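You operate a simulated robot arm through the tools that you are given. There is no shell and no other tool. Be economical: measure what you need, move in short steps, check, and stop when the job is done.

You are at the controls of a simulated two-armed robot. One attempt, no reset.

JOB
Scrub the tea stain out of the grey cup and tip the soapy water away.
Fine: hold the cup still while you scrub; brush back in its pot, cup on its saucer. What is to be rubbed or washed off counts as gone when no trace of it is left.

It is judged by the outcome, as a careful person would: the job done as asked, and still so three seconds after it is handed in. It fails if anything else is knocked over, pushed out of place, dropped, spilled or broken.

ROBOT AND FRAMES
Two 6-joint arms with two-finger parallel grippers on one trunk, on a base that drives. Base frame: it is fixed to the floor where the robot stands at the start and does not move with it; the origin is under the middle of the robot, x ahead of it, y to its left, z up. Units: m, rad, N and s.
The left shoulder is at the start at [0.07, 0.166, 1.227], the right one opposite. With the tool pointing down near the work surface each hand reaches from about 0.74 to 0.86 m from the robot's upright axis, wherever it stands, measured 20 degrees to its own side. Places, roughly: basin [0.5, 0.9, 0.8]; brush pot [0.5, 0.2, 0.9]; grey saucer [0.4, 0.5, 0.8]. Payload 3.91 kg a hand.
The tool frame of a hand sits at the grasp point between the pads (the TCP): z along the fingers, y along the line on which they close. The tips reach 0.03 m beyond it. The gripper opens to 0.11 m. The fingers are 0.02 m wide and 0.01 m thick; the gripper's body (0.048 by 0.112 m) begins 0.055 m behind the TCP.
Orientation is that of the tool frame in the base frame, as a unit quaternion [w, x, y, z]. With the fingers straight down and closing along the base's y, the tool's x points along the base's -x, its y along +y and its z along -z.

CONTROLS
- The arms move only by the tool drive_tool. It takes "left_motion", "right_motion" or both (then of equal length, played together; a hand with none holds still); each is a list of rows, each an object (a shift or turn left out is 0, a gripper value left out holds the last) with "slide": the shift along the tool's x, y, z in m, a list of three; "delta_rot": the turn, a rotation vector about the tool's x, y, z in rad, a list of three; "jaw": the gripper command, from -1 (fully open) to 1 (shut), values between in proportion. In form: [{"slide": [dx, dy, dz], "delta_rot": [rx, ry, rz], "jaw": jaw}, ...]. A call has 1 to 8 rows; each row shifts and turns the commanded pose from where the row before left it, along the tool's axes as they then stand. Rows are played at 5 a second. More than 0.05 m and 0.15 rad between two rows, or a gripper value outside its range, and nothing of the call is played. Where a pose cannot be reached the arm comes as near as it can. A force on the tool above 40 N (or 10 N above the force at the start of the call, whichever is more), or a blocked arm, ends the call early, and 0.2 s more pass. The fingers move at their own pace (about 0.108 m/s each) and stop on an object; they squeeze with about 30 N. The grip force told is the motor's: it shows also when the fingers shut on nothing. Time passes only in rows, and 0.2 s behind the last, so rows that do not move let the fingers close. It gives the time, the measured TCP pose, the force on the tool (base axes), the opening and the grip force at its end, in the units of the frame above (readings bear some noise), with the torque about the TCP (base axes, N m) and any sound that the robot's microphone picked up.
- Cameras (640 x 400 px; columns grow to the right, rows downward): "scene" is now at [0.1274, 0.0452, 1.4253]; the picture's right is [0.46, -0.89, 0.00], its down [-0.76, -0.39, -0.52] and it looks along [0.46, 0.23, -0.86] (base axes); focal length 214 px, centre (320, 200). "left" rides on the left gripper at [0.077, -0.007, -0.114] in its tool frame; the picture's right is [0.09, 1.00, 0.00], its down [-0.80, 0.07, -0.59] and it looks along [-0.59, 0.05, 0.80] (tool axes); focal length 270 px, centre (320, 200). "right" rides on the right gripper at [0.077, 0.007, -0.115] in its tool frame; the picture's right is [-0.09, 1.00, 0.00], its down [-0.80, -0.07, -0.59] and it looks along [-0.59, -0.05, 0.80] (tool axes); focal length 270 px, centre (320, 200). There is no depth. A picture from a camera that has moved, and an enlarged one, comes with that camera's place and axes in the base frame and with its lens. The place of the scene camera against the robot may be out by one fixed shift of up to 0.025 m in any direction.
- camera(camera): a new picture of that camera. No time passes.
- slide_trunk(by): slides the trunk up (or, below 0, down) by that many m; the arms and the scene camera ride with it, the base frame stays. It gives what a move gives, with no picture.
- drive_base(legs): drives the robot by 1 to 6 legs, each [ahead, left, turn to the left] in m, m and rad, along the robot's own axes; the way and the turn of a leg run together, so that a leg with both is an arc; at most 1.5 m and 3.142 rad a leg. The arms and the cameras ride along, it lands a little off, and it stops where it bumps. It gives what a move gives.
- pan_tilt(pan, tilt): turns the head with the scene camera to pan (to the left, within 1.501 rad either way) and tilt (down, from -0.506 to 1.204), counted from straight ahead of the robot. It gives what a move gives.
- close_up(camera, box): a new picture of the part [left, top, right, bottom] of that camera's present view, enlarged. No time passes.
- hand_in(): hands the job in; it is judged then, once.

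Work in short steps. Places have to be worked out from the pictures, the camera data and where the tool is seen: move nearer, look again, correct. Check each grasp and each placing, and mend what went wrong. You have 120 turns and 92 pictures in all, those below and enlarged ones among them. Open the grippers and draw the arms clear of the work before you hand the job in, unless the task says otherwise; then end with one line.

The tools are called by a JSON object that holds its "method" and its "body". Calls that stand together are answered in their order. drive_tool: Moves the arms, as the interface text tells. Its arguments: {"type":"object","properties":{"left_motion":{"type":"array","items":{"type":"object","properties":{"slide":{"type":"array","items":{"type":"number"}},"delta_rot":{"type":"array","items":{"type":"number"}},"jaw":{"type":"number"}}}},"right_motion":{"type":"array","items":{"type":"object","properties":{"slide":{"type":"array","items":{"type":"number"}},"delta_rot":{"type":"array","items":{"type":"number"}},"jaw":{"type":"number"}}}}},"required":[]} The other tools are called the same way: slide_trunk (by) slides the trunk up or down; drive_base (legs) drives the base; pan_tilt (pan, tilt) turns the head that bears the scene camera; camera (camera) takes a picture; close_up (camera, box) takes an enlarged picture of a part of a camera's view; hand_in () hands the job in.

At the start:

```text
time: 0.0
left_eef_pos: [0.4465, 0.5053, 1.2399]
left_tool_rot: [0.0, -0.001, 1.0, -0.001]
left_wrist_force: [1.4, -0.4, -0.3]
left_torque: [-0.01, 0.01, 0.01]
left_width: 0.1097
left_finger_force: 0.0
right_eef_pos: [0.1073, -0.3136, 0.2755]
right_tool_rot: [0.059, -0.015, 0.997, -0.039]
right_wrist_force: [-0.4, 0.2, 0.2]
right_torque: [0.0, 0.03, -0.02]
right_width: 0.1099
right_finger_force: 0.2
trunk travel left (down, up): [-0.723, 0.217]
robot x, y, heading: [0.0035, -0.0009, 0.002]
head pan, tilt: [0.473, 1.03]
```

scene: 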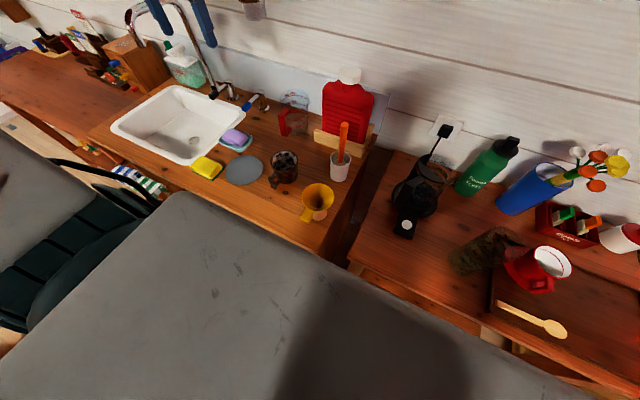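
right: 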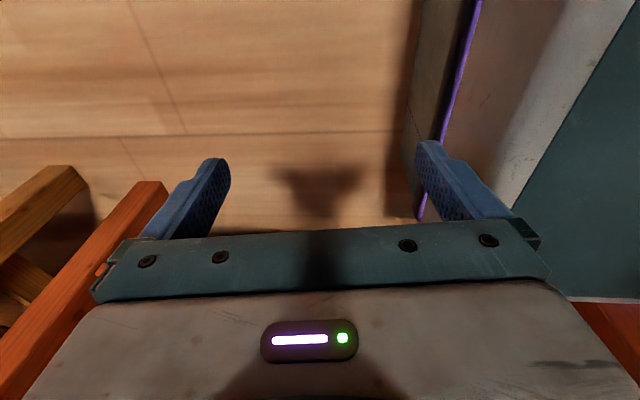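
left: 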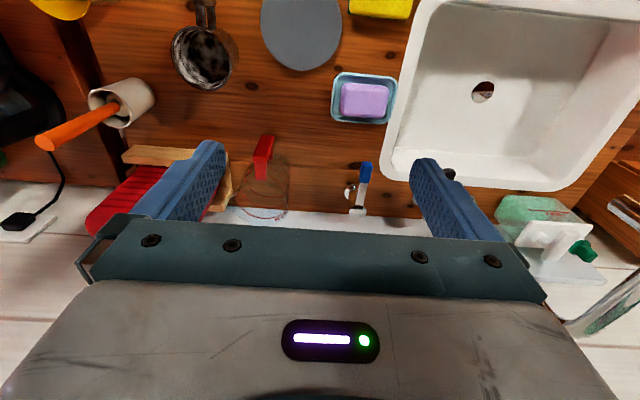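

The cup stands near (0.46, 0.31) and the saucer near (0.41, 0.47). The right hand hangs low, so I look closer before moving anything.

{"method": "close_up", "body": {"camera": "scene", "box": [180, 60, 400, 240]}}

{"method": "close_up", "body": {"camera": "left", "box": [0, 0, 420, 240]}}

{"method": "pan_tilt", "body": {"pan": -0.6, "tilt": 1.1}}

{"method": "camera", "body": {"camera": "scene"}}

```text
2.22 times, centred on (290, 150) of scene
camera zoom: at [0.1274, 0.0452, 1.4253], right [0.46, -0.89, 0.0], down [-0.76, -0.39, -0.52], along [0.46, 0.23, -0.86], focal length 477 px, centre (387, 311)
```

zoom: 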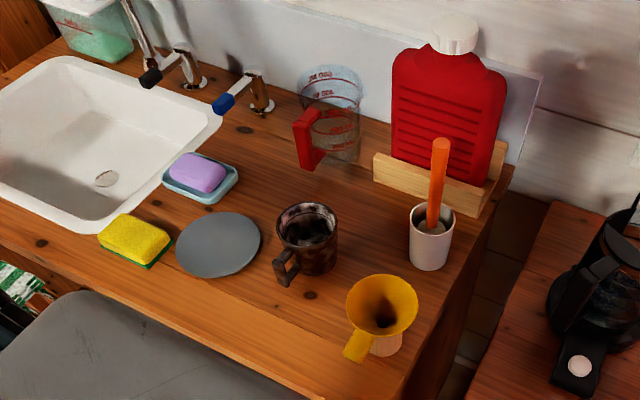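

```text
1.52 times, centred on (210, 120) of left
camera zoom: at [0.3716, 0.4983, 1.3551], right [-0.09, 1.0, 0.0], down [0.8, 0.07, 0.6], along [0.59, 0.05, -0.8], focal length 412 px, centre (488, 322)
```

zoom: 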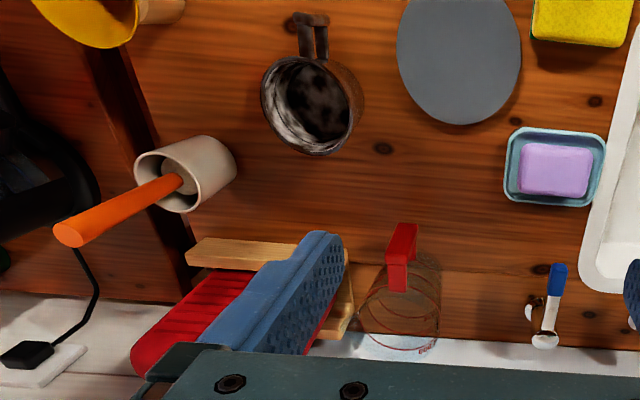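

```text
time: 1.3
left_eef_pos: [0.4468, 0.5044, 1.24]
left_tool_rot: [0.0, 0.0, 1.0, -0.001]
left_wrist_force: [-0.2, 0.7, -0.4]
left_torque: [0.02, 0.0, -0.01]
left_width: 0.11
left_finger_force: 0.0
right_eef_pos: [0.1072, -0.3135, 0.275]
right_tool_rot: [0.059, -0.015, 0.997, -0.039]
right_wrist_force: [0.5, -0.1, -0.7]
right_torque: [0.0, -0.02, 0.04]
right_width: 0.1098
right_finger_force: 0.0
trunk travel left (down, up): [-0.723, 0.217]
robot x, y, heading: [-0.0046, -0.0001, -0.002]
head pan, tilt: [-0.6, 1.1]
```

```text
86 pictures are left
camera scene: at [0.1191, -0.0213, 1.4207], right [-0.56, -0.83, 0.0], down [-0.74, 0.5, -0.45], along [0.37, -0.26, -0.89], focal length 214 px, centre (320, 200)
```

scene: 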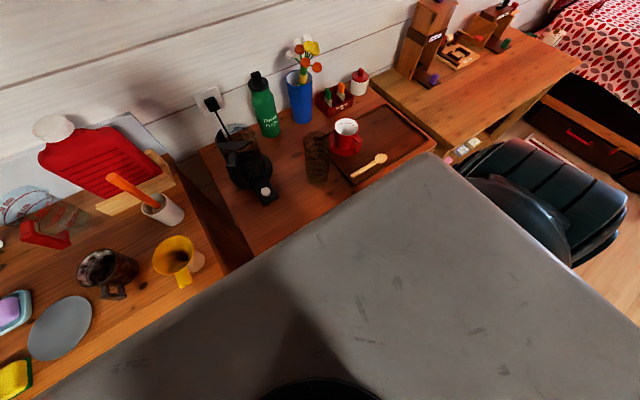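

The grey slab is the robot's own shoulder cover. The brush stands almost upright near (0.535, 0.185) with its handle top at about z = 1.06. I back away from the counter to get room for lifting the right arm.

{"method": "drive_base", "body": {"legs": [[-0.3, 0, 0]]}}

{"method": "camera", "body": {"camera": "right"}}

```text
time: 3.4
left_eef_pos: [0.1468, 0.5059, 1.2394]
left_tool_rot: [0.001, -0.001, 1.0, -0.001]
left_wrist_force: [0.3, 0.0, 0.1]
left_torque: [-0.02, 0.0, 0.0]
left_width: 0.1098
left_finger_force: 0.0
right_eef_pos: [-0.1926, -0.3131, 0.2755]
right_tool_rot: [0.059, -0.016, 0.997, -0.039]
right_wrist_force: [-0.4, 0.2, -0.2]
right_torque: [0.03, 0.0, 0.0]
right_width: 0.1102
right_finger_force: 0.0
trunk travel left (down, up): [-0.723, 0.217]
robot x, y, heading: [-0.3015, 0.002, 0.004]
head pan, tilt: [-0.6, 1.1]
```

```text
85 pictures are left
camera right: at [-0.2811, -0.3009, 0.3807], right [0.06, 1.0, -0.07], down [0.73, 0.0, 0.69], along [0.68, -0.09, -0.72], focal length 270 px, centre (320, 200)
```

right: 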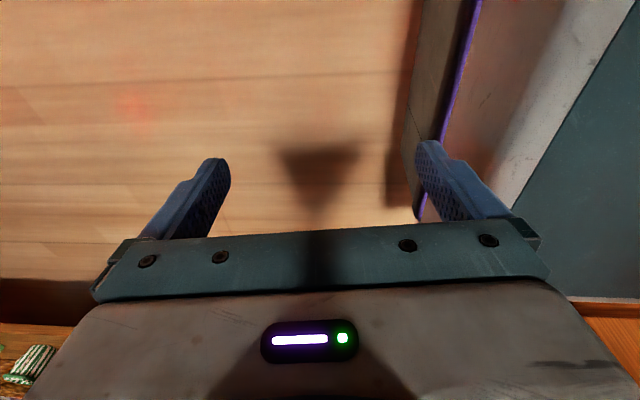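

The right hand has room now. I raise it while easing it forward.

{"method": "drive_tool", "body": {"right_motion": [{"slide": [-0.02, 0, -0.045]}, {"slide": [-0.02, 0, -0.045]}, {"slide": [-0.02, 0, -0.045]}, {"slide": [-0.02, 0, -0.045]}, {"slide": [-0.02, 0, -0.045]}, {"slide": [-0.02, 0, -0.045]}, {"slide": [-0.02, 0, -0.045]}, {"slide": [-0.02, 0, -0.045]}]}}

{"method": "drive_tool", "body": {"right_motion": [{"slide": [-0.02, 0, -0.045]}, {"slide": [-0.02, 0, -0.045]}, {"slide": [-0.02, 0, -0.045]}, {"slide": [-0.02, 0, -0.045]}, {"slide": [-0.02, 0, -0.045]}, {"slide": [-0.02, 0, -0.045]}, {"slide": [-0.02, 0, -0.045]}, {"slide": [-0.02, 0, -0.045]}]}}

```text
time: 5.2
left_eef_pos: [0.1462, 0.5069, 1.2388]
left_tool_rot: [0.001, -0.002, 1.0, -0.001]
left_wrist_force: [0.5, 1.1, 0.0]
left_torque: [-0.04, -0.03, -0.01]
left_width: 0.1099
left_finger_force: 0.0
right_eef_pos: [-0.0752, -0.2818, 0.6506]
right_tool_rot: [0.059, -0.016, 0.997, -0.038]
right_wrist_force: [-0.6, 0.6, 0.2]
right_torque: [0.0, 0.01, 0.02]
right_width: 0.11
right_finger_force: 0.1
trunk travel left (down, up): [-0.723, 0.217]
robot x, y, heading: [-0.2998, -0.0017, -0.002]
head pan, tilt: [-0.6, 1.1]
```

```text
time: 7.0
left_eef_pos: [0.146, 0.5065, 1.2398]
left_tool_rot: [0.001, -0.002, 1.0, -0.002]
left_wrist_force: [0.1, -0.6, 0.3]
left_torque: [0.01, 0.02, 0.01]
left_width: 0.1102
left_finger_force: 0.0
right_eef_pos: [-0.0198, -0.2647, 0.8241]
right_tool_rot: [0.06, -0.016, 0.997, -0.039]
right_wrist_force: [0.7, 0.1, 0.1]
right_torque: [0.03, 0.05, -0.01]
right_width: 0.1097
right_finger_force: 0.1
right hand out of reach, approached as far as the arm can: row 4, 5, 6, 7, 8
trunk travel left (down, up): [-0.723, 0.217]
robot x, y, heading: [-0.2993, -0.0016, 0.002]
head pan, tilt: [-0.6, 1.1]
```

The arm is too folded there, so I push the hand forward first and then up.

{"method": "drive_tool", "body": {"right_motion": [{"slide": [-0.045, 0, 0]}, {"slide": [-0.045, 0, 0]}, {"slide": [-0.045, 0, 0]}, {"slide": [-0.045, 0, 0]}, {"slide": [-0.045, 0, 0]}, {"slide": [-0.03, 0, -0.03]}, {"slide": [-0.03, 0, -0.03]}, {"slide": [-0.03, 0, -0.03]}]}}

{"method": "drive_tool", "body": {"right_motion": [{"slide": [-0.02, 0, -0.045]}, {"slide": [-0.02, 0, -0.045]}, {"slide": [-0.02, 0, -0.045]}, {"slide": [-0.02, 0, -0.045]}, {"slide": [-0.01, 0, -0.045]}, {"slide": [-0.01, 0, -0.045]}]}}

```text
time: 8.8
left_eef_pos: [0.148, 0.5064, 1.2388]
left_tool_rot: [0.0, -0.001, 1.0, 0.0]
left_wrist_force: [0.0, 0.4, 0.5]
left_torque: [-0.01, 0.0, -0.03]
left_width: 0.1102
left_finger_force: 0.1
right_eef_pos: [0.2987, -0.2342, 0.8505]
right_tool_rot: [0.06, -0.016, 0.997, -0.04]
right_wrist_force: [0.4, -0.3, 0.9]
right_torque: [0.05, 0.02, -0.02]
right_width: 0.1098
right_finger_force: 0.1
right hand out of reach, approached as far as the arm can: row 1, 2, 3, 6, 7, 8
trunk travel left (down, up): [-0.723, 0.217]
robot x, y, heading: [-0.3013, -0.0021, 0.003]
head pan, tilt: [-0.6, 1.1]
```

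```text
time: 10.2
left_eef_pos: [0.1464, 0.5059, 1.2405]
left_tool_rot: [0.001, -0.002, 1.0, -0.001]
left_wrist_force: [0.7, -0.2, -0.3]
left_torque: [0.01, -0.02, -0.02]
left_width: 0.1102
left_finger_force: 0.1
right_eef_pos: [0.4726, -0.2069, 1.0256]
right_tool_rot: [0.06, -0.016, 0.997, -0.038]
right_wrist_force: [0.9, 0.7, 0.1]
right_torque: [0.0, 0.0, -0.01]
right_width: 0.1098
right_finger_force: 0.0
right hand out of reach, approached as far as the arm can: row 1, 2, 3, 4, 5, 6
trunk travel left (down, up): [-0.723, 0.217]
robot x, y, heading: [-0.2991, 0.0053, 0.002]
head pan, tilt: [-0.6, 1.1]
```

The hand went further forward than planned, so I check where both hands are.

{"method": "pan_tilt", "body": {"pan": 0.0, "tilt": 0.9}}

{"method": "camera", "body": {"camera": "scene"}}

{"method": "camera", "body": {"camera": "right"}}

```text
time: 11.2
left_eef_pos: [0.1461, 0.5048, 1.2404]
left_tool_rot: [0.001, -0.002, 1.0, -0.001]
left_wrist_force: [0.2, 0.2, 0.4]
left_torque: [0.02, 0.03, 0.0]
left_width: 0.1099
left_finger_force: 0.1
right_eef_pos: [0.4731, -0.208, 1.0253]
right_tool_rot: [0.06, -0.016, 0.997, -0.039]
right_wrist_force: [-0.1, -0.4, -0.3]
right_torque: [0.0, 0.0, -0.01]
right_width: 0.1101
right_finger_force: 0.1
trunk travel left (down, up): [-0.723, 0.217]
robot x, y, heading: [-0.2989, 0.0005, 0.004]
head pan, tilt: [0.0, 0.901]
```

```text
84 pictures are left
camera scene: at [-0.1576, 0.0141, 1.4345], right [0.0, -1.0, 0.0], down [-0.78, 0.0, -0.62], along [0.62, 0.0, -0.78], focal length 214 px, centre (320, 200)
```

scene: 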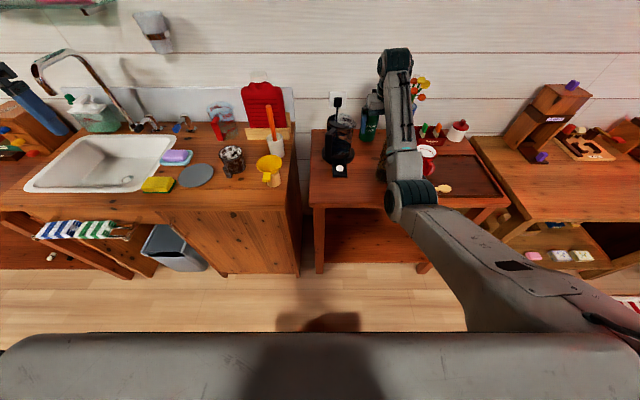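

```text
83 pictures are left
camera right: at [0.3828, -0.1945, 1.1294], right [0.06, 1.0, -0.07], down [0.73, 0.0, 0.69], along [0.69, -0.09, -0.72], focal length 270 px, centre (320, 200)
```

right: 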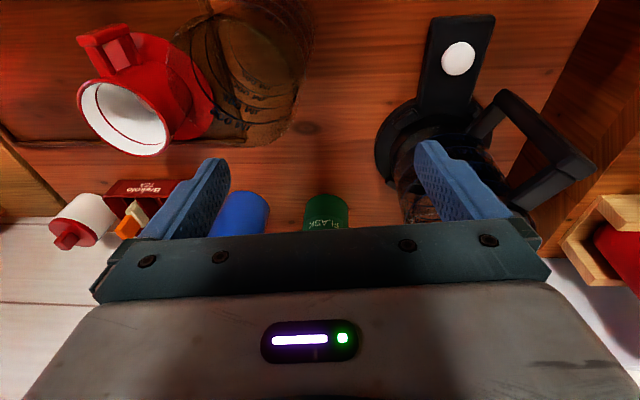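

Both hands are clear of everything. I raise the trunk so the right hand passes above everything, then sidestep left toward the cup.

{"method": "slide_trunk", "body": {"by": 0.2}}

{"method": "drive_base", "body": {"legs": [[0, 0.35, 0]]}}

{"method": "camera", "body": {"camera": "scene"}}

{"method": "camera", "body": {"camera": "right"}}

```text
time: 13.3
left_eef_pos: [0.1469, 0.5068, 1.4394]
left_tool_rot: [0.001, -0.002, 1.0, -0.001]
left_wrist_force: [0.8, -0.1, -1.0]
left_torque: [0.0, 0.0, 0.0]
left_width: 0.11
left_finger_force: 0.0
right_eef_pos: [0.4711, -0.2069, 1.2243]
right_tool_rot: [0.059, -0.016, 0.997, -0.039]
right_wrist_force: [-0.4, 0.2, 0.5]
right_torque: [0.01, 0.02, 0.0]
right_width: 0.1102
right_finger_force: 0.1
trunk travel left (down, up): [-0.923, 0.017]
robot x, y, heading: [-0.3002, -0.0025, 0.004]
head pan, tilt: [0.0, 0.901]
```

```text
time: 15.6
left_eef_pos: [0.1402, 0.8633, 1.442]
left_tool_rot: [0.001, -0.006, 1.0, 0.001]
left_wrist_force: [0.3, -0.7, 0.6]
left_torque: [0.02, 0.04, 0.0]
left_width: 0.1098
left_finger_force: 0.1
right_eef_pos: [0.4719, 0.1533, 1.2244]
right_tool_rot: [0.061, -0.02, 0.997, -0.038]
right_wrist_force: [0.4, -1.1, 0.8]
right_torque: [0.0, 0.03, 0.02]
right_width: 0.1099
right_finger_force: 0.0
trunk travel left (down, up): [-0.923, 0.017]
robot x, y, heading: [-0.3016, 0.353, 0.008]
head pan, tilt: [0.0, 0.901]
```

```text
82 pictures are left
camera scene: at [-0.1598, 0.3682, 1.6345], right [0.01, -1.0, 0.0], down [-0.78, -0.01, -0.62], along [0.62, 0.01, -0.78], focal length 214 px, centre (320, 200)
```

scene: 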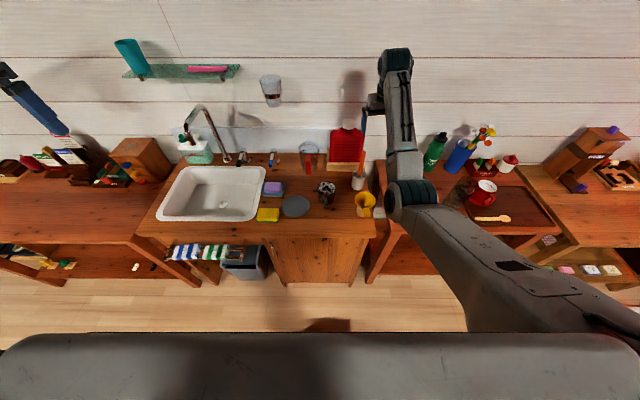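

```text
81 pictures are left
camera right: at [0.3824, 0.1648, 1.3292], right [0.05, 1.0, -0.07], down [0.73, 0.01, 0.69], along [0.69, -0.08, -0.72], focal length 270 px, centre (320, 200)
```

right: 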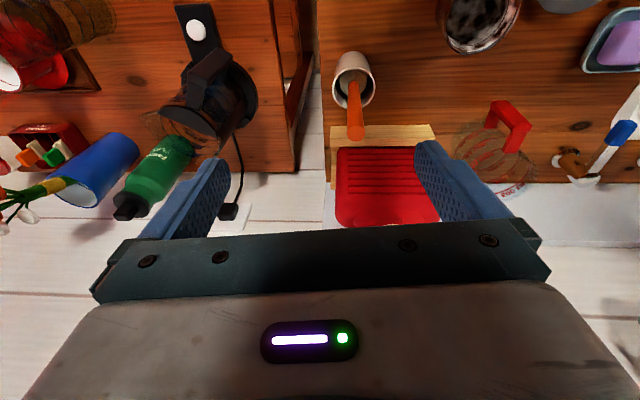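

Three views agree on the handle top at about (0.536, 0.180, 1.065), with the brush near vertical. I drive ahead a little and straighten the right tool above it.

{"method": "drive_base", "body": {"legs": [[0.03, 0, 0]]}}

{"method": "drive_tool", "body": {"right_motion": [{"delta_rot": [-0.074, 0.118, 0.04]}, {}]}}

```text
time: 16.5
left_eef_pos: [0.1619, 0.8674, 1.4422]
left_tool_rot: [0.005, -0.006, 1.0, 0.0]
left_wrist_force: [-0.5, 0.0, 0.8]
left_torque: [0.02, -0.08, 0.04]
left_width: 0.1098
left_finger_force: 0.0
right_eef_pos: [0.4944, 0.1551, 1.2299]
right_tool_rot: [0.063, -0.02, 0.997, -0.04]
right_wrist_force: [-0.2, 0.7, 0.4]
right_torque: [0.01, -0.05, -0.02]
right_width: 0.11
right_finger_force: 0.1
trunk travel left (down, up): [-0.923, 0.017]
robot x, y, heading: [-0.2711, 0.3576, 0.012]
head pan, tilt: [0.0, 0.901]
```

```text
time: 17.1
left_eef_pos: [0.1709, 0.8668, 1.4408]
left_tool_rot: [0.001, -0.006, 1.0, 0.0]
left_wrist_force: [0.4, 0.2, -1.0]
left_torque: [0.01, 0.0, -0.02]
left_width: 0.1098
left_finger_force: 0.0
right_eef_pos: [0.5152, 0.1555, 1.2186]
right_tool_rot: [0.001, 0.001, 1.0, -0.002]
right_wrist_force: [0.2, 0.2, -0.5]
right_torque: [-0.02, -0.04, 0.02]
right_width: 0.1101
right_finger_force: 0.0
right hand out of reach, approached as far as the arm can: row 1
trunk travel left (down, up): [-0.923, 0.017]
robot x, y, heading: [-0.2731, 0.3546, 0.011]
head pan, tilt: [0.0, 0.901]
```

The tool is straight. I move over the handle and go partway down.

{"method": "drive_tool", "body": {"right_motion": [{"slide": [-0.021, 0.0245, 0]}, {"slide": [0, 0, 0.045]}, {"slide": [0, 0, 0.045]}, {}]}}

{"method": "camera", "body": {"camera": "right"}}

```text
time: 18.1
left_eef_pos: [0.1689, 0.8682, 1.4405]
left_tool_rot: [0.002, -0.006, 1.0, -0.001]
left_wrist_force: [0.3, 1.0, 0.3]
left_torque: [-0.01, 0.01, 0.0]
left_width: 0.11
left_finger_force: 0.0
right_eef_pos: [0.5322, 0.1821, 1.1282]
right_tool_rot: [0.002, 0.001, 1.0, -0.003]
right_wrist_force: [1.2, -0.1, 0.1]
right_torque: [0.0, 0.01, -0.01]
right_width: 0.11
right_finger_force: 0.1
trunk travel left (down, up): [-0.923, 0.017]
robot x, y, heading: [-0.2732, 0.3577, 0.008]
head pan, tilt: [0.0, 0.901]
```

```text
80 pictures are left
camera right: at [0.4565, 0.1892, 1.2438], right [0.09, 1.0, 0.0], down [0.8, -0.07, 0.6], along [0.59, -0.06, -0.8], focal length 270 px, centre (320, 200)
```

right: 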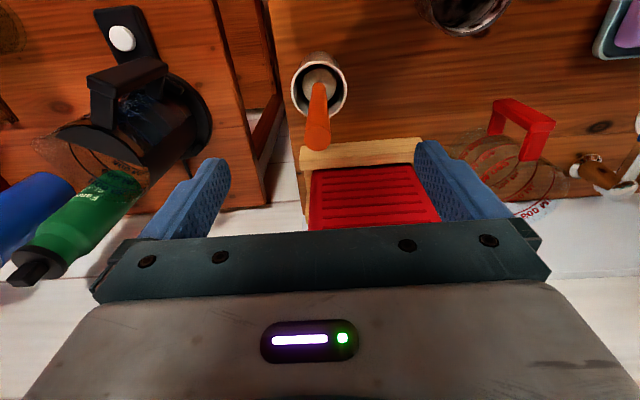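

The handle is centred between the fingers at (0.536, 0.179). I go down around it and close.

{"method": "drive_tool", "body": {"right_motion": [{"slide": [-0.003, -0.003, 0.03]}, {"slide": [0, 0, 0.03]}, {"slide": [0, 0, 0.031]}, {}]}}

{"method": "close_up", "body": {"camera": "right", "box": [160, 0, 480, 240]}}

```text
time: 19.1
left_eef_pos: [0.1697, 0.8673, 1.441]
left_tool_rot: [0.001, -0.006, 1.0, 0.0]
left_wrist_force: [-0.3, -0.8, -0.4]
left_torque: [-0.02, -0.03, -0.02]
left_width: 0.11
left_finger_force: 0.1
right_eef_pos: [0.5367, 0.1762, 1.0383]
right_tool_rot: [0.002, 0.0, 1.0, -0.003]
right_wrist_force: [0.1, 1.0, 0.6]
right_torque: [0.04, 0.02, -0.04]
right_width: 0.1099
right_finger_force: 0.0
trunk travel left (down, up): [-0.923, 0.017]
robot x, y, heading: [-0.2733, 0.3572, 0.008]
head pan, tilt: [0.0, 0.901]
```

```text
1.67 times, centred on (320, 120) of right
camera zoom: at [0.4602, 0.183, 1.1527], right [0.09, 1.0, 0.0], down [0.8, -0.07, 0.6], along [0.59, -0.06, -0.8], focal length 450 px, centre (320, 333)
```

zoom: 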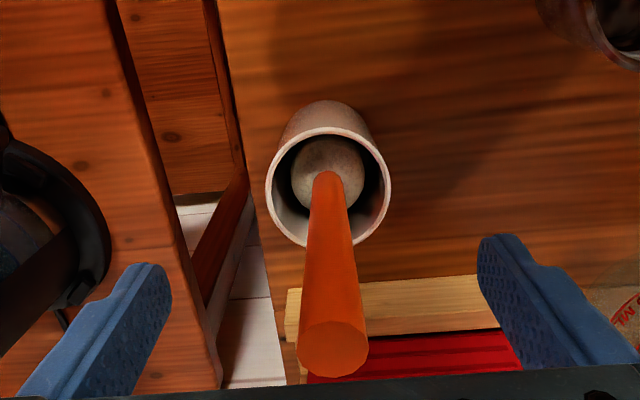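

The handle top is at about (0.530, 0.179). I nudge to it and close.

{"method": "drive_tool", "body": {"right_motion": [{"slide": [0.004, 0.003, 0.0]}, {"jaw": 1}, {"jaw": 1}, {"jaw": 1}, {"jaw": 1}]}}

{"method": "close_up", "body": {"camera": "right", "box": [160, 0, 480, 240]}}

```text
time: 20.3
left_eef_pos: [0.1699, 0.8664, 1.4405]
left_tool_rot: [0.001, -0.007, 1.0, -0.001]
left_wrist_force: [0.2, 0.3, 0.5]
left_torque: [-0.02, -0.03, -0.04]
left_width: 0.1101
left_finger_force: 0.1
right_eef_pos: [0.532, 0.1781, 1.0387]
right_tool_rot: [0.001, 0.0, 1.0, -0.003]
right_wrist_force: [-0.1, 0.3, 0.2]
right_torque: [0.05, -0.08, -0.03]
right_width: 0.0173
right_finger_force: 29.9
trunk travel left (down, up): [-0.923, 0.017]
robot x, y, heading: [-0.2737, 0.3584, 0.014]
head pan, tilt: [0.0, 0.901]
```

```text
1.67 times, centred on (320, 120) of right
camera zoom: at [0.4563, 0.187, 1.1534], right [0.09, 1.0, 0.0], down [0.8, -0.07, 0.6], along [0.59, -0.06, -0.8], focal length 450 px, centre (320, 333)
```

zoom: 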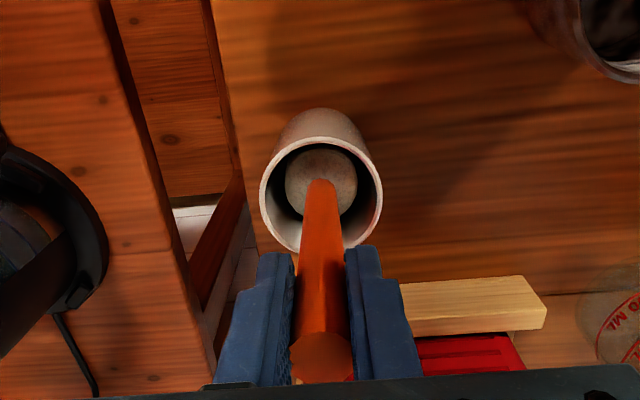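

The brush is gripped at TCP (0.532, 0.178, 1.039). I lift it straight out of the pot.

{"method": "drive_tool", "body": {"right_motion": [{"slide": [0, 0, -0.03]}, {"slide": [0, 0, -0.04]}, {"slide": [0, 0, -0.04]}, {"slide": [0, 0, -0.04]}, {}]}}

{"method": "camera", "body": {"camera": "right"}}

{"method": "camera", "body": {"camera": "scene"}}

```text
time: 21.5
left_eef_pos: [0.1697, 0.8669, 1.4403]
left_tool_rot: [0.002, -0.006, 1.0, -0.001]
left_wrist_force: [0.2, -0.2, 0.5]
left_torque: [0.0, 0.0, -0.01]
left_width: 0.11
left_finger_force: 0.1
right_eef_pos: [0.5371, 0.1829, 1.1891]
right_tool_rot: [0.001, 0.0, 1.0, -0.003]
right_wrist_force: [-0.5, 0.2, 0.0]
right_torque: [0.03, -0.05, 0.0]
right_width: 0.0172
right_finger_force: 30.0
trunk travel left (down, up): [-0.923, 0.017]
robot x, y, heading: [-0.2701, 0.3564, 0.013]
head pan, tilt: [0.0, 0.901]
```

```text
77 pictures are left
camera right: at [0.4614, 0.1902, 1.3037], right [0.09, 1.0, 0.0], down [0.8, -0.07, 0.6], along [0.59, -0.06, -0.8], focal length 270 px, centre (320, 200)
```

right: 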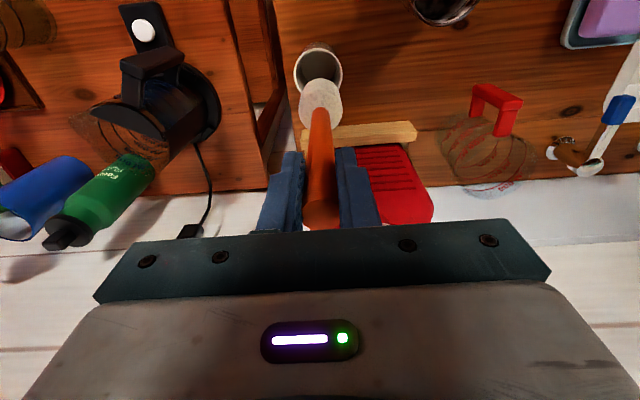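

```text
76 pictures are left
camera scene: at [-0.1297, 0.3724, 1.6345], right [0.01, -1.0, 0.0], down [-0.78, -0.01, -0.62], along [0.62, 0.01, -0.78], focal length 214 px, centre (320, 200)
```

scene: 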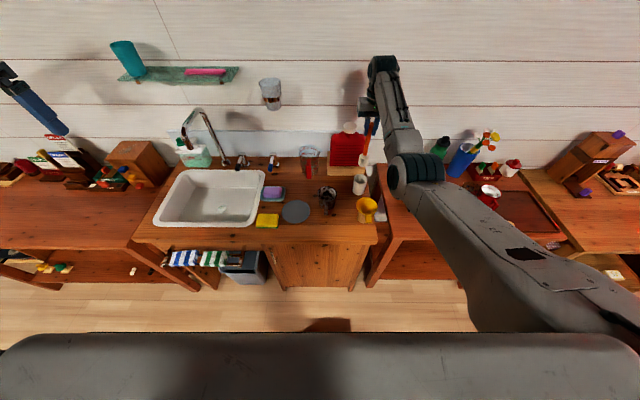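

The brush is free of the pot. Now I bring the left hand toward the cup, to look at the handle up close.

{"method": "drive_tool", "body": {"left_motion": [{"slide": [-0.015, -0.045, 0.015]}, {"slide": [-0.015, -0.045, 0.015]}, {"slide": [-0.015, -0.045, 0.015]}, {"slide": [-0.015, -0.045, 0.015]}, {"slide": [-0.015, -0.045, 0.015]}, {"slide": [-0.015, -0.045, 0.015]}, {"slide": [-0.015, -0.045, 0.015]}, {"slide": [-0.015, -0.045, 0.015]}]}}

{"method": "drive_tool", "body": {"left_motion": [{"slide": [0, -0.02, 0.02], "delta_rot": [0, -0.13, 0]}, {"slide": [0, -0.02, 0.02], "delta_rot": [0, -0.13, 0]}, {"slide": [0, -0.02, 0.02], "delta_rot": [0, -0.13, 0]}, {"slide": [0, -0.02, 0.02], "delta_rot": [0, -0.13, 0]}, {}]}}

{"method": "camera", "body": {"camera": "left"}}

{"method": "camera", "body": {"camera": "scene"}}

```text
time: 23.3
left_eef_pos: [0.1632, 0.7216, 1.2934]
left_tool_rot: [0.0, -0.006, 1.0, -0.001]
left_wrist_force: [-0.1, -0.2, 1.2]
left_torque: [-0.01, 0.02, 0.0]
left_width: 0.1101
left_finger_force: 0.1
left hand out of reach, approached as far as the arm can: row 3, 4, 5, 6, 7, 8
right_eef_pos: [0.5373, 0.1835, 1.1878]
right_tool_rot: [0.001, 0.0, 1.0, -0.003]
right_wrist_force: [0.3, -0.4, -0.3]
right_torque: [-0.01, -0.01, -0.02]
right_width: 0.0173
right_finger_force: 29.9
trunk travel left (down, up): [-0.923, 0.017]
robot x, y, heading: [-0.274, 0.3541, 0.007]
head pan, tilt: [0.0, 0.901]
```

```text
time: 24.5
left_eef_pos: [0.1656, 0.6769, 1.2175]
left_tool_rot: [0.259, -0.006, 0.966, 0.0]
left_wrist_force: [0.8, -0.3, -0.3]
left_torque: [0.02, 0.01, -0.01]
left_width: 0.11
left_finger_force: 0.2
left hand out of reach, approached as far as the arm can: row 1, 2, 3, 4
right_eef_pos: [0.5377, 0.1835, 1.1869]
right_tool_rot: [0.001, 0.0, 1.0, -0.003]
right_wrist_force: [1.4, -0.3, -0.3]
right_torque: [-0.02, 0.0, -0.04]
right_width: 0.0173
right_finger_force: 30.9
trunk travel left (down, up): [-0.923, 0.017]
robot x, y, heading: [-0.2729, 0.3589, 0.012]
head pan, tilt: [0.0, 0.901]
```

```text
75 pictures are left
camera left: at [0.0441, 0.6683, 1.2789], right [-0.09, 1.0, -0.05], down [0.4, 0.08, 0.91], along [0.91, 0.06, -0.4], focal length 270 px, centre (320, 200)
```

left: 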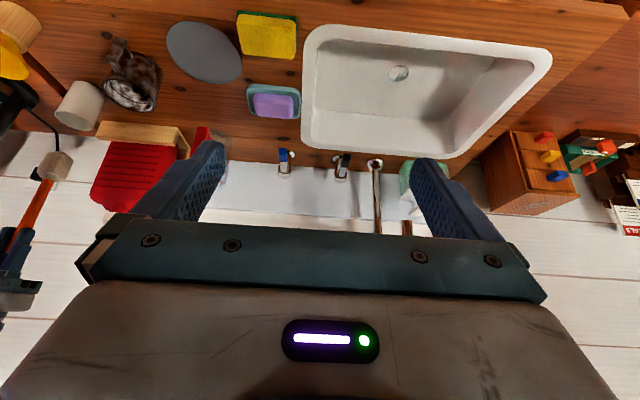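

```text
74 pictures are left
camera scene: at [-0.1299, 0.3727, 1.6345], right [0.01, -1.0, 0.0], down [-0.78, -0.01, -0.62], along [0.62, 0.01, -0.78], focal length 214 px, centre (320, 200)
```

scene: 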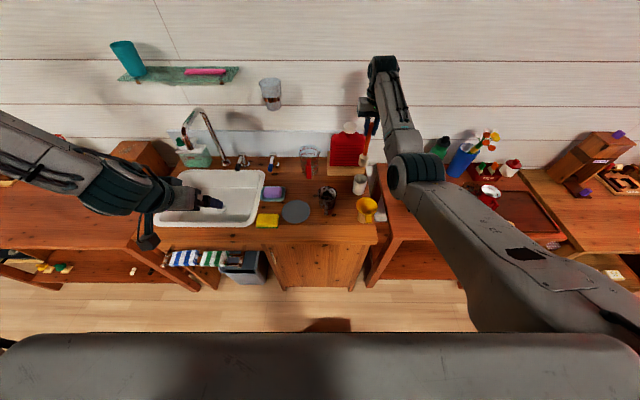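

The left arm is near its inner limit here. I back the base up about 7 cm so both arms work in range, then bring the left hand in.

{"method": "drive_base", "body": {"legs": [[-0.07, 0, 0]]}}

{"method": "drive_tool", "body": {"left_motion": [{"slide": [-0.03, -0.03, 0.02]}, {"slide": [-0.03, -0.03, 0.02]}, {"slide": [-0.03, -0.03, 0.02]}, {"slide": [-0.03, -0.03, 0.02]}, {"slide": [-0.03, -0.03, 0.02]}, {"slide": [-0.03, -0.03, 0.02]}, {}]}}

{"method": "camera", "body": {"camera": "left"}}

```text
time: 25.5
left_eef_pos: [0.1094, 0.6758, 1.2135]
left_tool_rot: [0.253, -0.006, 0.968, 0.001]
left_wrist_force: [1.3, 0.1, -0.7]
left_torque: [0.0, 0.03, -0.01]
left_width: 0.1101
left_finger_force: 0.1
right_eef_pos: [0.4786, 0.1823, 1.18]
right_tool_rot: [-0.004, 0.0, 1.0, -0.004]
right_wrist_force: [-0.1, -0.3, -0.5]
right_torque: [0.0, 0.06, -0.03]
right_width: 0.0178
right_finger_force: 30.2
trunk travel left (down, up): [-0.923, 0.017]
robot x, y, heading: [-0.3411, 0.3534, 0.014]
head pan, tilt: [0.0, 0.901]
```

```text
time: 27.1
left_eef_pos: [0.1882, 0.7194, 1.2194]
left_tool_rot: [0.26, -0.006, 0.966, 0.0]
left_wrist_force: [-0.5, 0.5, -0.2]
left_torque: [-0.04, -0.03, -0.03]
left_width: 0.1102
left_finger_force: 0.1
left hand out of reach, approached as far as the arm can: row 1, 2, 3, 4, 5, 6
right_eef_pos: [0.4662, 0.1829, 1.1883]
right_tool_rot: [0.001, 0.001, 1.0, -0.001]
right_wrist_force: [-1.2, 0.1, -0.7]
right_torque: [0.03, 0.0, 0.0]
right_width: 0.0173
right_finger_force: 30.5
trunk travel left (down, up): [-0.923, 0.017]
robot x, y, heading: [-0.3414, 0.3582, 0.011]
head pan, tilt: [0.0, 0.901]
```

```text
73 pictures are left
camera left: at [0.0646, 0.7114, 1.2797], right [-0.09, 1.0, -0.05], down [0.4, 0.08, 0.92], along [0.91, 0.06, -0.4], focal length 270 px, centre (320, 200)
```

left: 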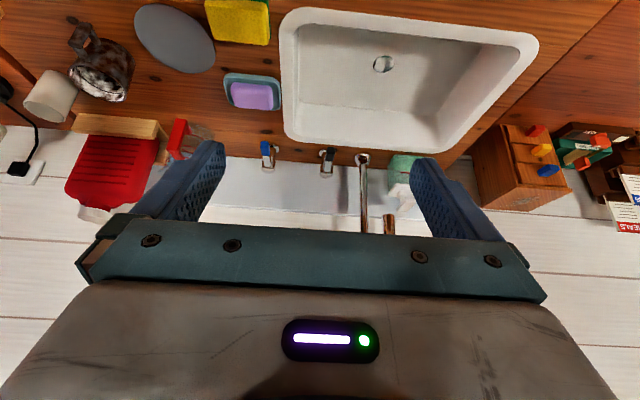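

The left arm rides its inner limit, so I extend it forward first and only then bring it sideways.

{"method": "drive_tool", "body": {"left_motion": [{"slide": [-0.035, -0.01, 0.025]}, {"slide": [-0.035, -0.01, 0.025]}, {"slide": [-0.035, -0.01, 0.025]}, {"slide": [-0.02, -0.03, 0.01]}, {"slide": [-0.02, -0.03, 0.01]}, {"slide": [0, -0.045, 0]}, {"slide": [0, -0.045, 0]}, {}]}}

{"method": "camera", "body": {"camera": "left"}}

```text
time: 28.9
left_eef_pos: [0.22, 0.7398, 1.2228]
left_tool_rot: [0.258, -0.005, 0.966, 0.0]
left_wrist_force: [0.5, 0.5, 0.5]
left_torque: [-0.02, 0.0, -0.02]
left_width: 0.1101
left_finger_force: 0.1
left hand out of reach, approached as far as the arm can: row 1, 2, 3, 4, 5, 6, 7
right_eef_pos: [0.4678, 0.1824, 1.186]
right_tool_rot: [0.001, 0.0, 1.0, -0.002]
right_wrist_force: [0.8, 0.2, -0.6]
right_torque: [0.0, -0.02, 0.01]
right_width: 0.0175
right_finger_force: 29.9
trunk travel left (down, up): [-0.923, 0.017]
robot x, y, heading: [-0.3425, 0.3535, 0.008]
head pan, tilt: [0.0, 0.901]
```

```text
72 pictures are left
camera left: at [0.0966, 0.7301, 1.2834], right [-0.09, 1.0, -0.05], down [0.4, 0.08, 0.91], along [0.91, 0.06, -0.4], focal length 270 px, centre (320, 200)
```

left: 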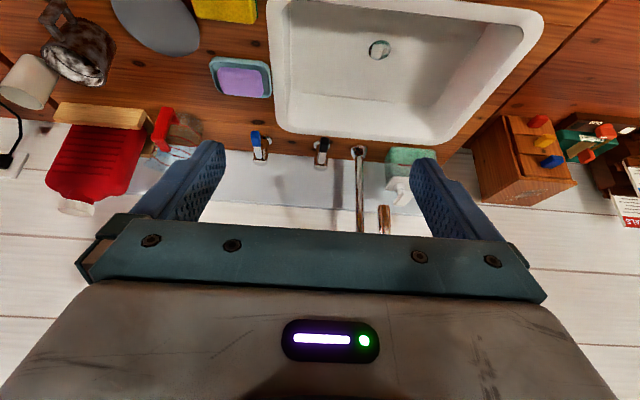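

The hand drifts opposite to what I asked, so the commanded pose has probably run ahead of the measured one. I test this with a small step back to the left.

{"method": "drive_tool", "body": {"left_motion": [{"slide": [0, 0.04, 0]}, {"slide": [0, 0.04, 0]}, {"slide": [0, 0.04, 0]}, {"slide": [0, 0.04, 0]}, {}]}}

```text
time: 30.1
left_eef_pos: [0.2189, 0.8993, 1.2189]
left_tool_rot: [0.258, -0.006, 0.966, 0.001]
left_wrist_force: [0.4, -0.9, 0.9]
left_torque: [-0.01, 0.02, -0.03]
left_width: 0.1102
left_finger_force: 0.0
right_eef_pos: [0.4671, 0.1823, 1.1877]
right_tool_rot: [0.001, 0.0, 1.0, -0.003]
right_wrist_force: [-0.3, -0.1, -0.7]
right_torque: [-0.04, -0.01, 0.02]
right_width: 0.0174
right_finger_force: 30.3
trunk travel left (down, up): [-0.923, 0.017]
robot x, y, heading: [-0.3394, 0.3598, 0.008]
head pan, tilt: [0.0, 0.901]
```

Commands re-anchor on each call, so this pose is reachable. From here I extend forward and down.

{"method": "drive_tool", "body": {"left_motion": [{"slide": [-0.04, 0, 0.023]}, {"slide": [-0.04, 0, 0.023]}, {"slide": [-0.04, -0.01, 0.023]}, {"slide": [-0.04, -0.02, 0.023]}]}}

{"method": "drive_tool", "body": {"left_motion": [{"slide": [0, -0.04, 0]}, {"slide": [0, -0.04, 0]}, {"slide": [0, -0.04, 0]}, {"slide": [0, -0.04, 0]}]}}

```text
refused: row 4 steps farther than a row can; nothing moved
```

```text
time: 31.1
left_eef_pos: [0.2165, 0.7361, 1.2245]
left_tool_rot: [0.258, -0.005, 0.966, 0.002]
left_wrist_force: [0.6, 0.5, 0.0]
left_torque: [0.04, 0.0, 0.03]
left_width: 0.1101
left_finger_force: 0.0
right_eef_pos: [0.4689, 0.1789, 1.1858]
right_tool_rot: [0.0, 0.0, 1.0, 0.0]
right_wrist_force: [-0.3, -0.4, -0.7]
right_torque: [0.02, 0.0, -0.01]
right_width: 0.0175
right_finger_force: 30.1
trunk travel left (down, up): [-0.923, 0.017]
robot x, y, heading: [-0.3412, 0.357, 0.012]
head pan, tilt: [0.0, 0.901]
```

{"method": "drive_tool", "body": {"left_motion": [{"slide": [-0.04, 0.01, 0.023]}, {"slide": [-0.04, 0.01, 0.023]}, {"slide": [-0.04, 0.0, 0.023]}, {"slide": [-0.04, 0.0, 0.023]}]}}

```text
time: 32.1
left_eef_pos: [0.3358, 0.8359, 1.2288]
left_tool_rot: [0.257, -0.006, 0.966, 0.001]
left_wrist_force: [-0.2, -0.5, 0.1]
left_torque: [0.0, -0.01, 0.03]
left_width: 0.11
left_finger_force: 0.1
left hand out of reach, approached as far as the arm can: row 1, 2, 3, 4
right_eef_pos: [0.4684, 0.1822, 1.1882]
right_tool_rot: [0.0, 0.0, 1.0, -0.003]
right_wrist_force: [0.8, -0.3, -0.1]
right_torque: [0.03, 0.01, -0.02]
right_width: 0.0173
right_finger_force: 30.1
trunk travel left (down, up): [-0.923, 0.017]
robot x, y, heading: [-0.3413, 0.3543, 0.012]
head pan, tilt: [0.0, 0.901]
```

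The limit looks tied to height as well as direction. I go lower here, where the space above the basin is free, then move right.

{"method": "drive_tool", "body": {"left_motion": [{"slide": [0.02, 0, 0.035]}, {"slide": [0.02, 0, 0.035]}, {"slide": [0.02, 0, 0.035]}, {"slide": [0.02, 0, 0.035]}, {}]}}

{"method": "drive_tool", "body": {"left_motion": [{"slide": [0, -0.04, 0]}, {"slide": [0, -0.04, 0]}, {"slide": [0, -0.04, 0]}, {"slide": [0, -0.04, 0]}, {"slide": [0, -0.04, 0]}]}}

{"method": "camera", "body": {"camera": "scene"}}

```text
time: 33.3
left_eef_pos: [0.3167, 0.8481, 1.0742]
left_tool_rot: [0.258, -0.005, 0.966, 0.0]
left_wrist_force: [-0.6, 0.6, -0.4]
left_torque: [-0.03, -0.04, 0.0]
left_width: 0.11
left_finger_force: 0.0
left hand out of reach, approached as far as the arm can: row 1, 2, 3, 4
right_eef_pos: [0.4697, 0.1825, 1.1862]
right_tool_rot: [0.0, 0.0, 1.0, -0.002]
right_wrist_force: [-0.3, -0.2, -0.2]
right_torque: [-0.04, 0.04, 0.06]
right_width: 0.017
right_finger_force: 30.2
trunk travel left (down, up): [-0.923, 0.017]
robot x, y, heading: [-0.3408, 0.3556, 0.011]
head pan, tilt: [0.0, 0.901]
```

```text
time: 34.5
left_eef_pos: [0.2629, 0.7966, 1.0667]
left_tool_rot: [0.263, -0.001, 0.965, -0.016]
left_wrist_force: [0.5, -0.1, 0.4]
left_torque: [0.02, -0.02, -0.01]
left_width: 0.1101
left_finger_force: 0.2
left hand out of reach, approached as far as the arm can: row 1, 2, 3, 4, 5
right_eef_pos: [0.4672, 0.182, 1.1878]
right_tool_rot: [0.001, 0.0, 1.0, -0.002]
right_wrist_force: [-0.5, -0.1, -0.1]
right_torque: [0.0, -0.01, 0.01]
right_width: 0.0176
right_finger_force: 29.6
trunk travel left (down, up): [-0.923, 0.017]
robot x, y, heading: [-0.3429, 0.3583, 0.016]
head pan, tilt: [0.0, 0.901]
```

```text
71 pictures are left
camera scene: at [-0.1997, 0.3714, 1.6345], right [0.01, -1.0, 0.0], down [-0.78, -0.01, -0.62], along [0.62, 0.01, -0.78], focal length 214 px, centre (320, 200)
```

scene: 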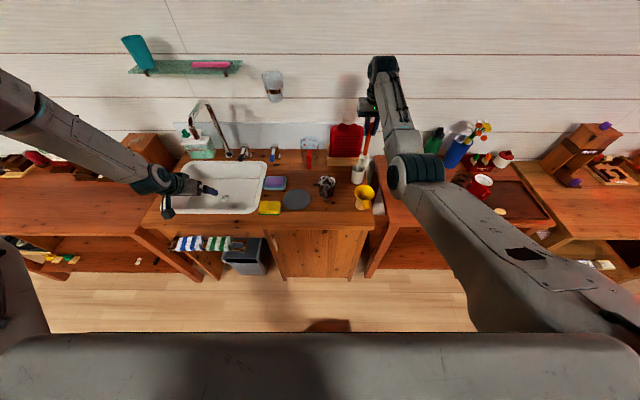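

The left forearm comes in from the far left, which limits the forward tilt. I put the tool back to straight down and test how far right it reaches that way.

{"method": "drive_tool", "body": {"left_motion": [{"slide": [0, 0, -0.02], "delta_rot": [0, 0.13, 0]}, {"slide": [0, 0, -0.02], "delta_rot": [0, 0.13, 0]}, {"slide": [0, 0, -0.02], "delta_rot": [0, 0.13, 0]}, {"slide": [0, 0, 0], "delta_rot": [0, 0.14, 0]}, {"slide": [-0.03, -0.03, 0]}, {"slide": [-0.03, -0.03, 0]}, {"slide": [-0.03, -0.03, 0]}, {"slide": [0, -0.04, 0]}]}}

{"method": "drive_tool", "body": {"left_motion": [{"slide": [-0.02, -0.04, 0]}, {"slide": [-0.02, -0.04, 0]}, {"slide": [0, -0.04, 0]}, {"slide": [0, -0.04, 0]}, {"slide": [0, -0.04, 0]}]}}

{"method": "camera", "body": {"camera": "scene"}}

```text
time: 36.3
left_eef_pos: [0.2189, 0.8017, 1.1337]
left_tool_rot: [0.028, 0.006, 0.999, -0.027]
left_wrist_force: [-0.4, 0.3, -0.8]
left_torque: [-0.01, 0.02, 0.01]
left_width: 0.1102
left_finger_force: 0.0
left hand out of reach, approached as far as the arm can: row 1, 3, 4, 5, 6, 7, 8
right_eef_pos: [0.4681, 0.1827, 1.1876]
right_tool_rot: [0.002, 0.0, 1.0, -0.001]
right_wrist_force: [-0.3, 0.1, 0.5]
right_torque: [-0.01, 0.05, -0.01]
right_width: 0.0173
right_finger_force: 30.5
trunk travel left (down, up): [-0.923, 0.017]
robot x, y, heading: [-0.3422, 0.3573, 0.01]
head pan, tilt: [0.0, 0.901]
```

```text
time: 37.5
left_eef_pos: [0.1505, 0.742, 1.1644]
left_tool_rot: [0.028, 0.006, 0.999, -0.027]
left_wrist_force: [-0.1, 0.2, -0.4]
left_torque: [-0.07, -0.05, -0.03]
left_width: 0.1102
left_finger_force: 0.0
left hand out of reach, approached as far as the arm can: row 1, 2, 3, 4, 5
right_eef_pos: [0.4658, 0.1816, 1.1886]
right_tool_rot: [0.0, 0.0, 1.0, -0.002]
right_wrist_force: [0.0, 0.7, -0.6]
right_torque: [0.01, -0.01, -0.02]
right_width: 0.0177
right_finger_force: 30.5
trunk travel left (down, up): [-0.923, 0.017]
robot x, y, heading: [-0.3434, 0.3593, 0.009]
head pan, tilt: [0.0, 0.901]
```

```text
70 pictures are left
camera scene: at [-0.2003, 0.3711, 1.6345], right [0.01, -1.0, 0.0], down [-0.78, -0.01, -0.62], along [0.62, 0.01, -0.78], focal length 214 px, centre (320, 200)
```

scene: 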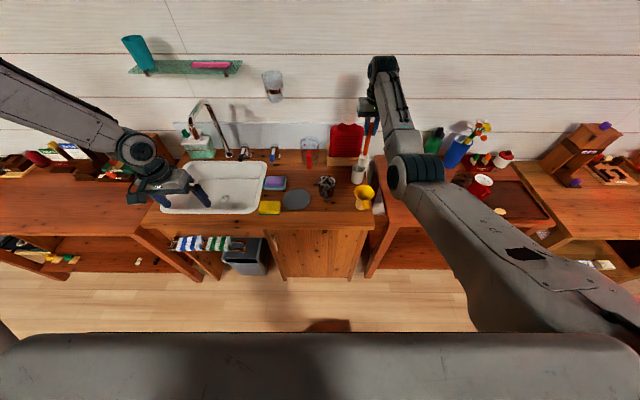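

It stays on the same limit. I try letting the tool yaw clockwise as it swings inward.

{"method": "drive_tool", "body": {"left_motion": [{"slide": [-0.01, -0.01, 0], "delta_rot": [0, 0, 0.13]}, {"slide": [-0.01, -0.02, 0], "delta_rot": [0, 0, 0.13]}, {"slide": [-0.01, -0.02, 0], "delta_rot": [0, 0, 0.13]}, {"slide": [-0.01, -0.02, 0], "delta_rot": [0, 0, 0.13]}, {"slide": [-0.01, -0.02, 0], "delta_rot": [0, 0, 0.13]}, {}]}}

```text
time: 38.9
left_eef_pos: [0.1202, 0.7204, 1.1781]
left_tool_rot: [0.035, 0.326, 0.945, -0.016]
left_wrist_force: [-0.7, -0.3, 1.1]
left_torque: [-0.03, 0.0, 0.02]
left_width: 0.1104
left_finger_force: 0.0
left hand out of reach, approached as far as the arm can: row 1, 2, 3, 4, 5
right_eef_pos: [0.468, 0.1816, 1.1875]
right_tool_rot: [0.001, 0.0, 1.0, -0.002]
right_wrist_force: [0.3, 0.4, 0.1]
right_torque: [0.01, -0.03, 0.04]
right_width: 0.0173
right_finger_force: 30.1
trunk travel left (down, up): [-0.923, 0.017]
robot x, y, heading: [-0.343, 0.3542, 0.014]
head pan, tilt: [0.0, 0.901]
```

Yaw moves freely but position stays limited, so the shoulder configuration is the suspect. I look at the left arm and then the right arm directly.

{"method": "pan_tilt", "body": {"pan": 1.0, "tilt": 0.5}}

{"method": "camera", "body": {"camera": "scene"}}

{"method": "pan_tilt", "body": {"pan": -0.6, "tilt": 0.7}}

{"method": "camera", "body": {"camera": "scene"}}

```text
time: 40.2
left_eef_pos: [0.1204, 0.72, 1.1774]
left_tool_rot: [0.034, 0.324, 0.945, -0.016]
left_wrist_force: [-0.2, -0.2, -0.5]
left_torque: [-0.01, -0.01, 0.02]
left_width: 0.1102
left_finger_force: 0.1
right_eef_pos: [0.4664, 0.1834, 1.1876]
right_tool_rot: [0.001, -0.001, 1.0, -0.002]
right_wrist_force: [-0.2, -0.3, -0.5]
right_torque: [0.01, -0.01, -0.03]
right_width: 0.0172
right_finger_force: 29.9
trunk travel left (down, up): [-0.923, 0.017]
robot x, y, heading: [-0.3417, 0.356, 0.01]
head pan, tilt: [1.0, 0.499]
```

```text
69 pictures are left
camera scene: at [-0.2264, 0.4478, 1.6683], right [0.85, -0.53, 0.0], down [-0.26, -0.41, -0.88], along [0.47, 0.74, -0.48], focal length 214 px, centre (320, 200)
```

scene: 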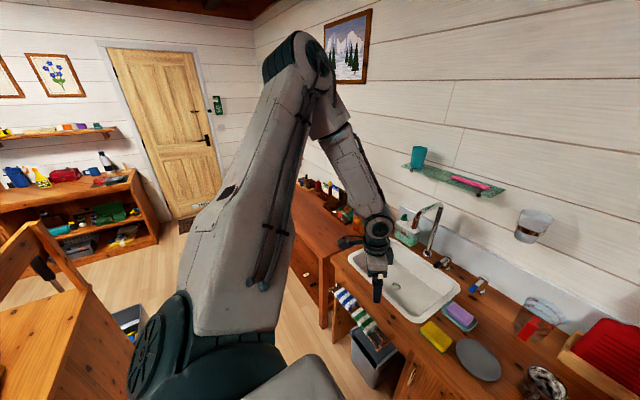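

```text
time: 41.8
left_eef_pos: [0.1205, 0.7199, 1.179]
left_tool_rot: [0.034, 0.325, 0.945, -0.017]
left_wrist_force: [0.0, -0.3, -0.8]
left_torque: [-0.01, 0.03, -0.01]
left_width: 0.11
left_finger_force: 0.1
right_eef_pos: [0.4682, 0.1815, 1.1882]
right_tool_rot: [0.001, 0.0, 1.0, -0.003]
right_wrist_force: [0.3, 0.1, -0.3]
right_torque: [0.0, 0.01, 0.02]
right_width: 0.0173
right_finger_force: 30.4
trunk travel left (down, up): [-0.923, 0.017]
robot x, y, heading: [-0.3411, 0.3536, 0.011]
head pan, tilt: [-0.6, 0.7]
```

```text
68 pictures are left
camera scene: at [-0.2042, 0.3237, 1.6506], right [-0.56, -0.83, 0.0], down [-0.54, 0.36, -0.76], along [0.64, -0.43, -0.64], focal length 214 px, centre (320, 200)
```

scene: 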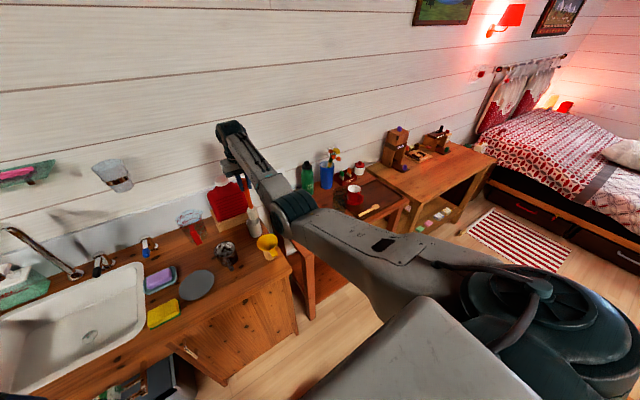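

The left arm is in an elbow-up pose with the upper arm beside the head, while the right is elbow-down. I back off to get clear space, then stretch the left arm out to let it change over.

{"method": "drive_base", "body": {"legs": [[-0.35, 0, 0]]}}

{"method": "drive_tool", "body": {"left_motion": [{"slide": [-0.03, 0.01, 0], "delta_rot": [0, 0, -0.13]}, {"slide": [-0.03, 0.02, 0], "delta_rot": [0, 0, -0.13]}, {"slide": [-0.03, 0.02, 0], "delta_rot": [0, 0, -0.13]}, {"slide": [-0.03, 0.02, 0], "delta_rot": [0, 0, -0.13]}, {"slide": [-0.04, 0.02, 0], "delta_rot": [0, 0, -0.13]}, {"slide": [-0.04, 0.02, 0]}, {"slide": [-0.04, 0.02, 0]}, {"slide": [-0.04, 0.02, 0]}]}}

{"method": "drive_tool", "body": {"left_motion": [{"slide": [-0.04, 0.02, 0]}, {"slide": [-0.04, 0.02, 0]}, {"slide": [-0.04, 0.02, 0]}, {"slide": [-0.04, 0.02, 0]}, {"slide": [-0.04, 0.02, 0]}, {"slide": [-0.04, 0.02, 0]}, {"slide": [-0.04, 0.02, 0]}, {"slide": [-0.04, 0.02, 0]}]}}

```text
time: 43.9
left_eef_pos: [-0.0988, 0.7098, 1.1795]
left_tool_rot: [0.036, 0.329, 0.944, -0.016]
left_wrist_force: [-0.3, -0.2, 0.2]
left_torque: [0.0, -0.04, 0.02]
left_width: 0.11
left_finger_force: 0.2
right_eef_pos: [0.2444, 0.1683, 1.1914]
right_tool_rot: [0.003, 0.004, 1.0, -0.001]
right_wrist_force: [-0.5, 0.1, -0.9]
right_torque: [0.03, -0.02, -0.03]
right_width: 0.0172
right_finger_force: 29.7
trunk travel left (down, up): [-0.923, 0.017]
robot x, y, heading: [-0.5628, 0.352, 0.004]
head pan, tilt: [-0.6, 0.7]
stopped in leg 1: the robot was blocked; the commanded pose is now the measured one
```

```text
time: 45.7
left_eef_pos: [0.1071, 0.8939, 1.1971]
left_tool_rot: [0.027, 0.01, 0.999, -0.029]
left_wrist_force: [0.2, -1.3, -0.7]
left_torque: [-0.01, -0.03, -0.05]
left_width: 0.1098
left_finger_force: 0.0
left hand out of reach, approached as far as the arm can: row 1, 2, 3, 4, 5, 6, 7, 8
right_eef_pos: [0.2479, 0.1701, 1.186]
right_tool_rot: [0.0, 0.005, 1.0, -0.002]
right_wrist_force: [1.1, 0.2, -0.1]
right_torque: [-0.04, 0.02, 0.02]
right_width: 0.0174
right_finger_force: 30.2
trunk travel left (down, up): [-0.923, 0.017]
robot x, y, heading: [-0.5631, 0.3521, 0.002]
head pan, tilt: [-0.6, 0.7]
```

```text
time: 47.5
left_eef_pos: [0.1116, 0.9561, 1.247]
left_tool_rot: [0.028, 0.01, 0.999, -0.026]
left_wrist_force: [0.9, 0.3, 0.4]
left_torque: [0.0, 0.02, -0.03]
left_width: 0.1101
left_finger_force: 0.0
left hand out of reach, approached as far as the arm can: row 1, 2, 3, 4, 5, 6, 7, 8
right_eef_pos: [0.2479, 0.1688, 1.1879]
right_tool_rot: [0.002, 0.005, 1.0, -0.002]
right_wrist_force: [1.1, -0.6, -1.4]
right_torque: [-0.01, 0.0, 0.0]
right_width: 0.0174
right_finger_force: 29.8
trunk travel left (down, up): [-0.923, 0.017]
robot x, y, heading: [-0.5643, 0.3521, 0.0]
head pan, tilt: [-0.6, 0.7]
```

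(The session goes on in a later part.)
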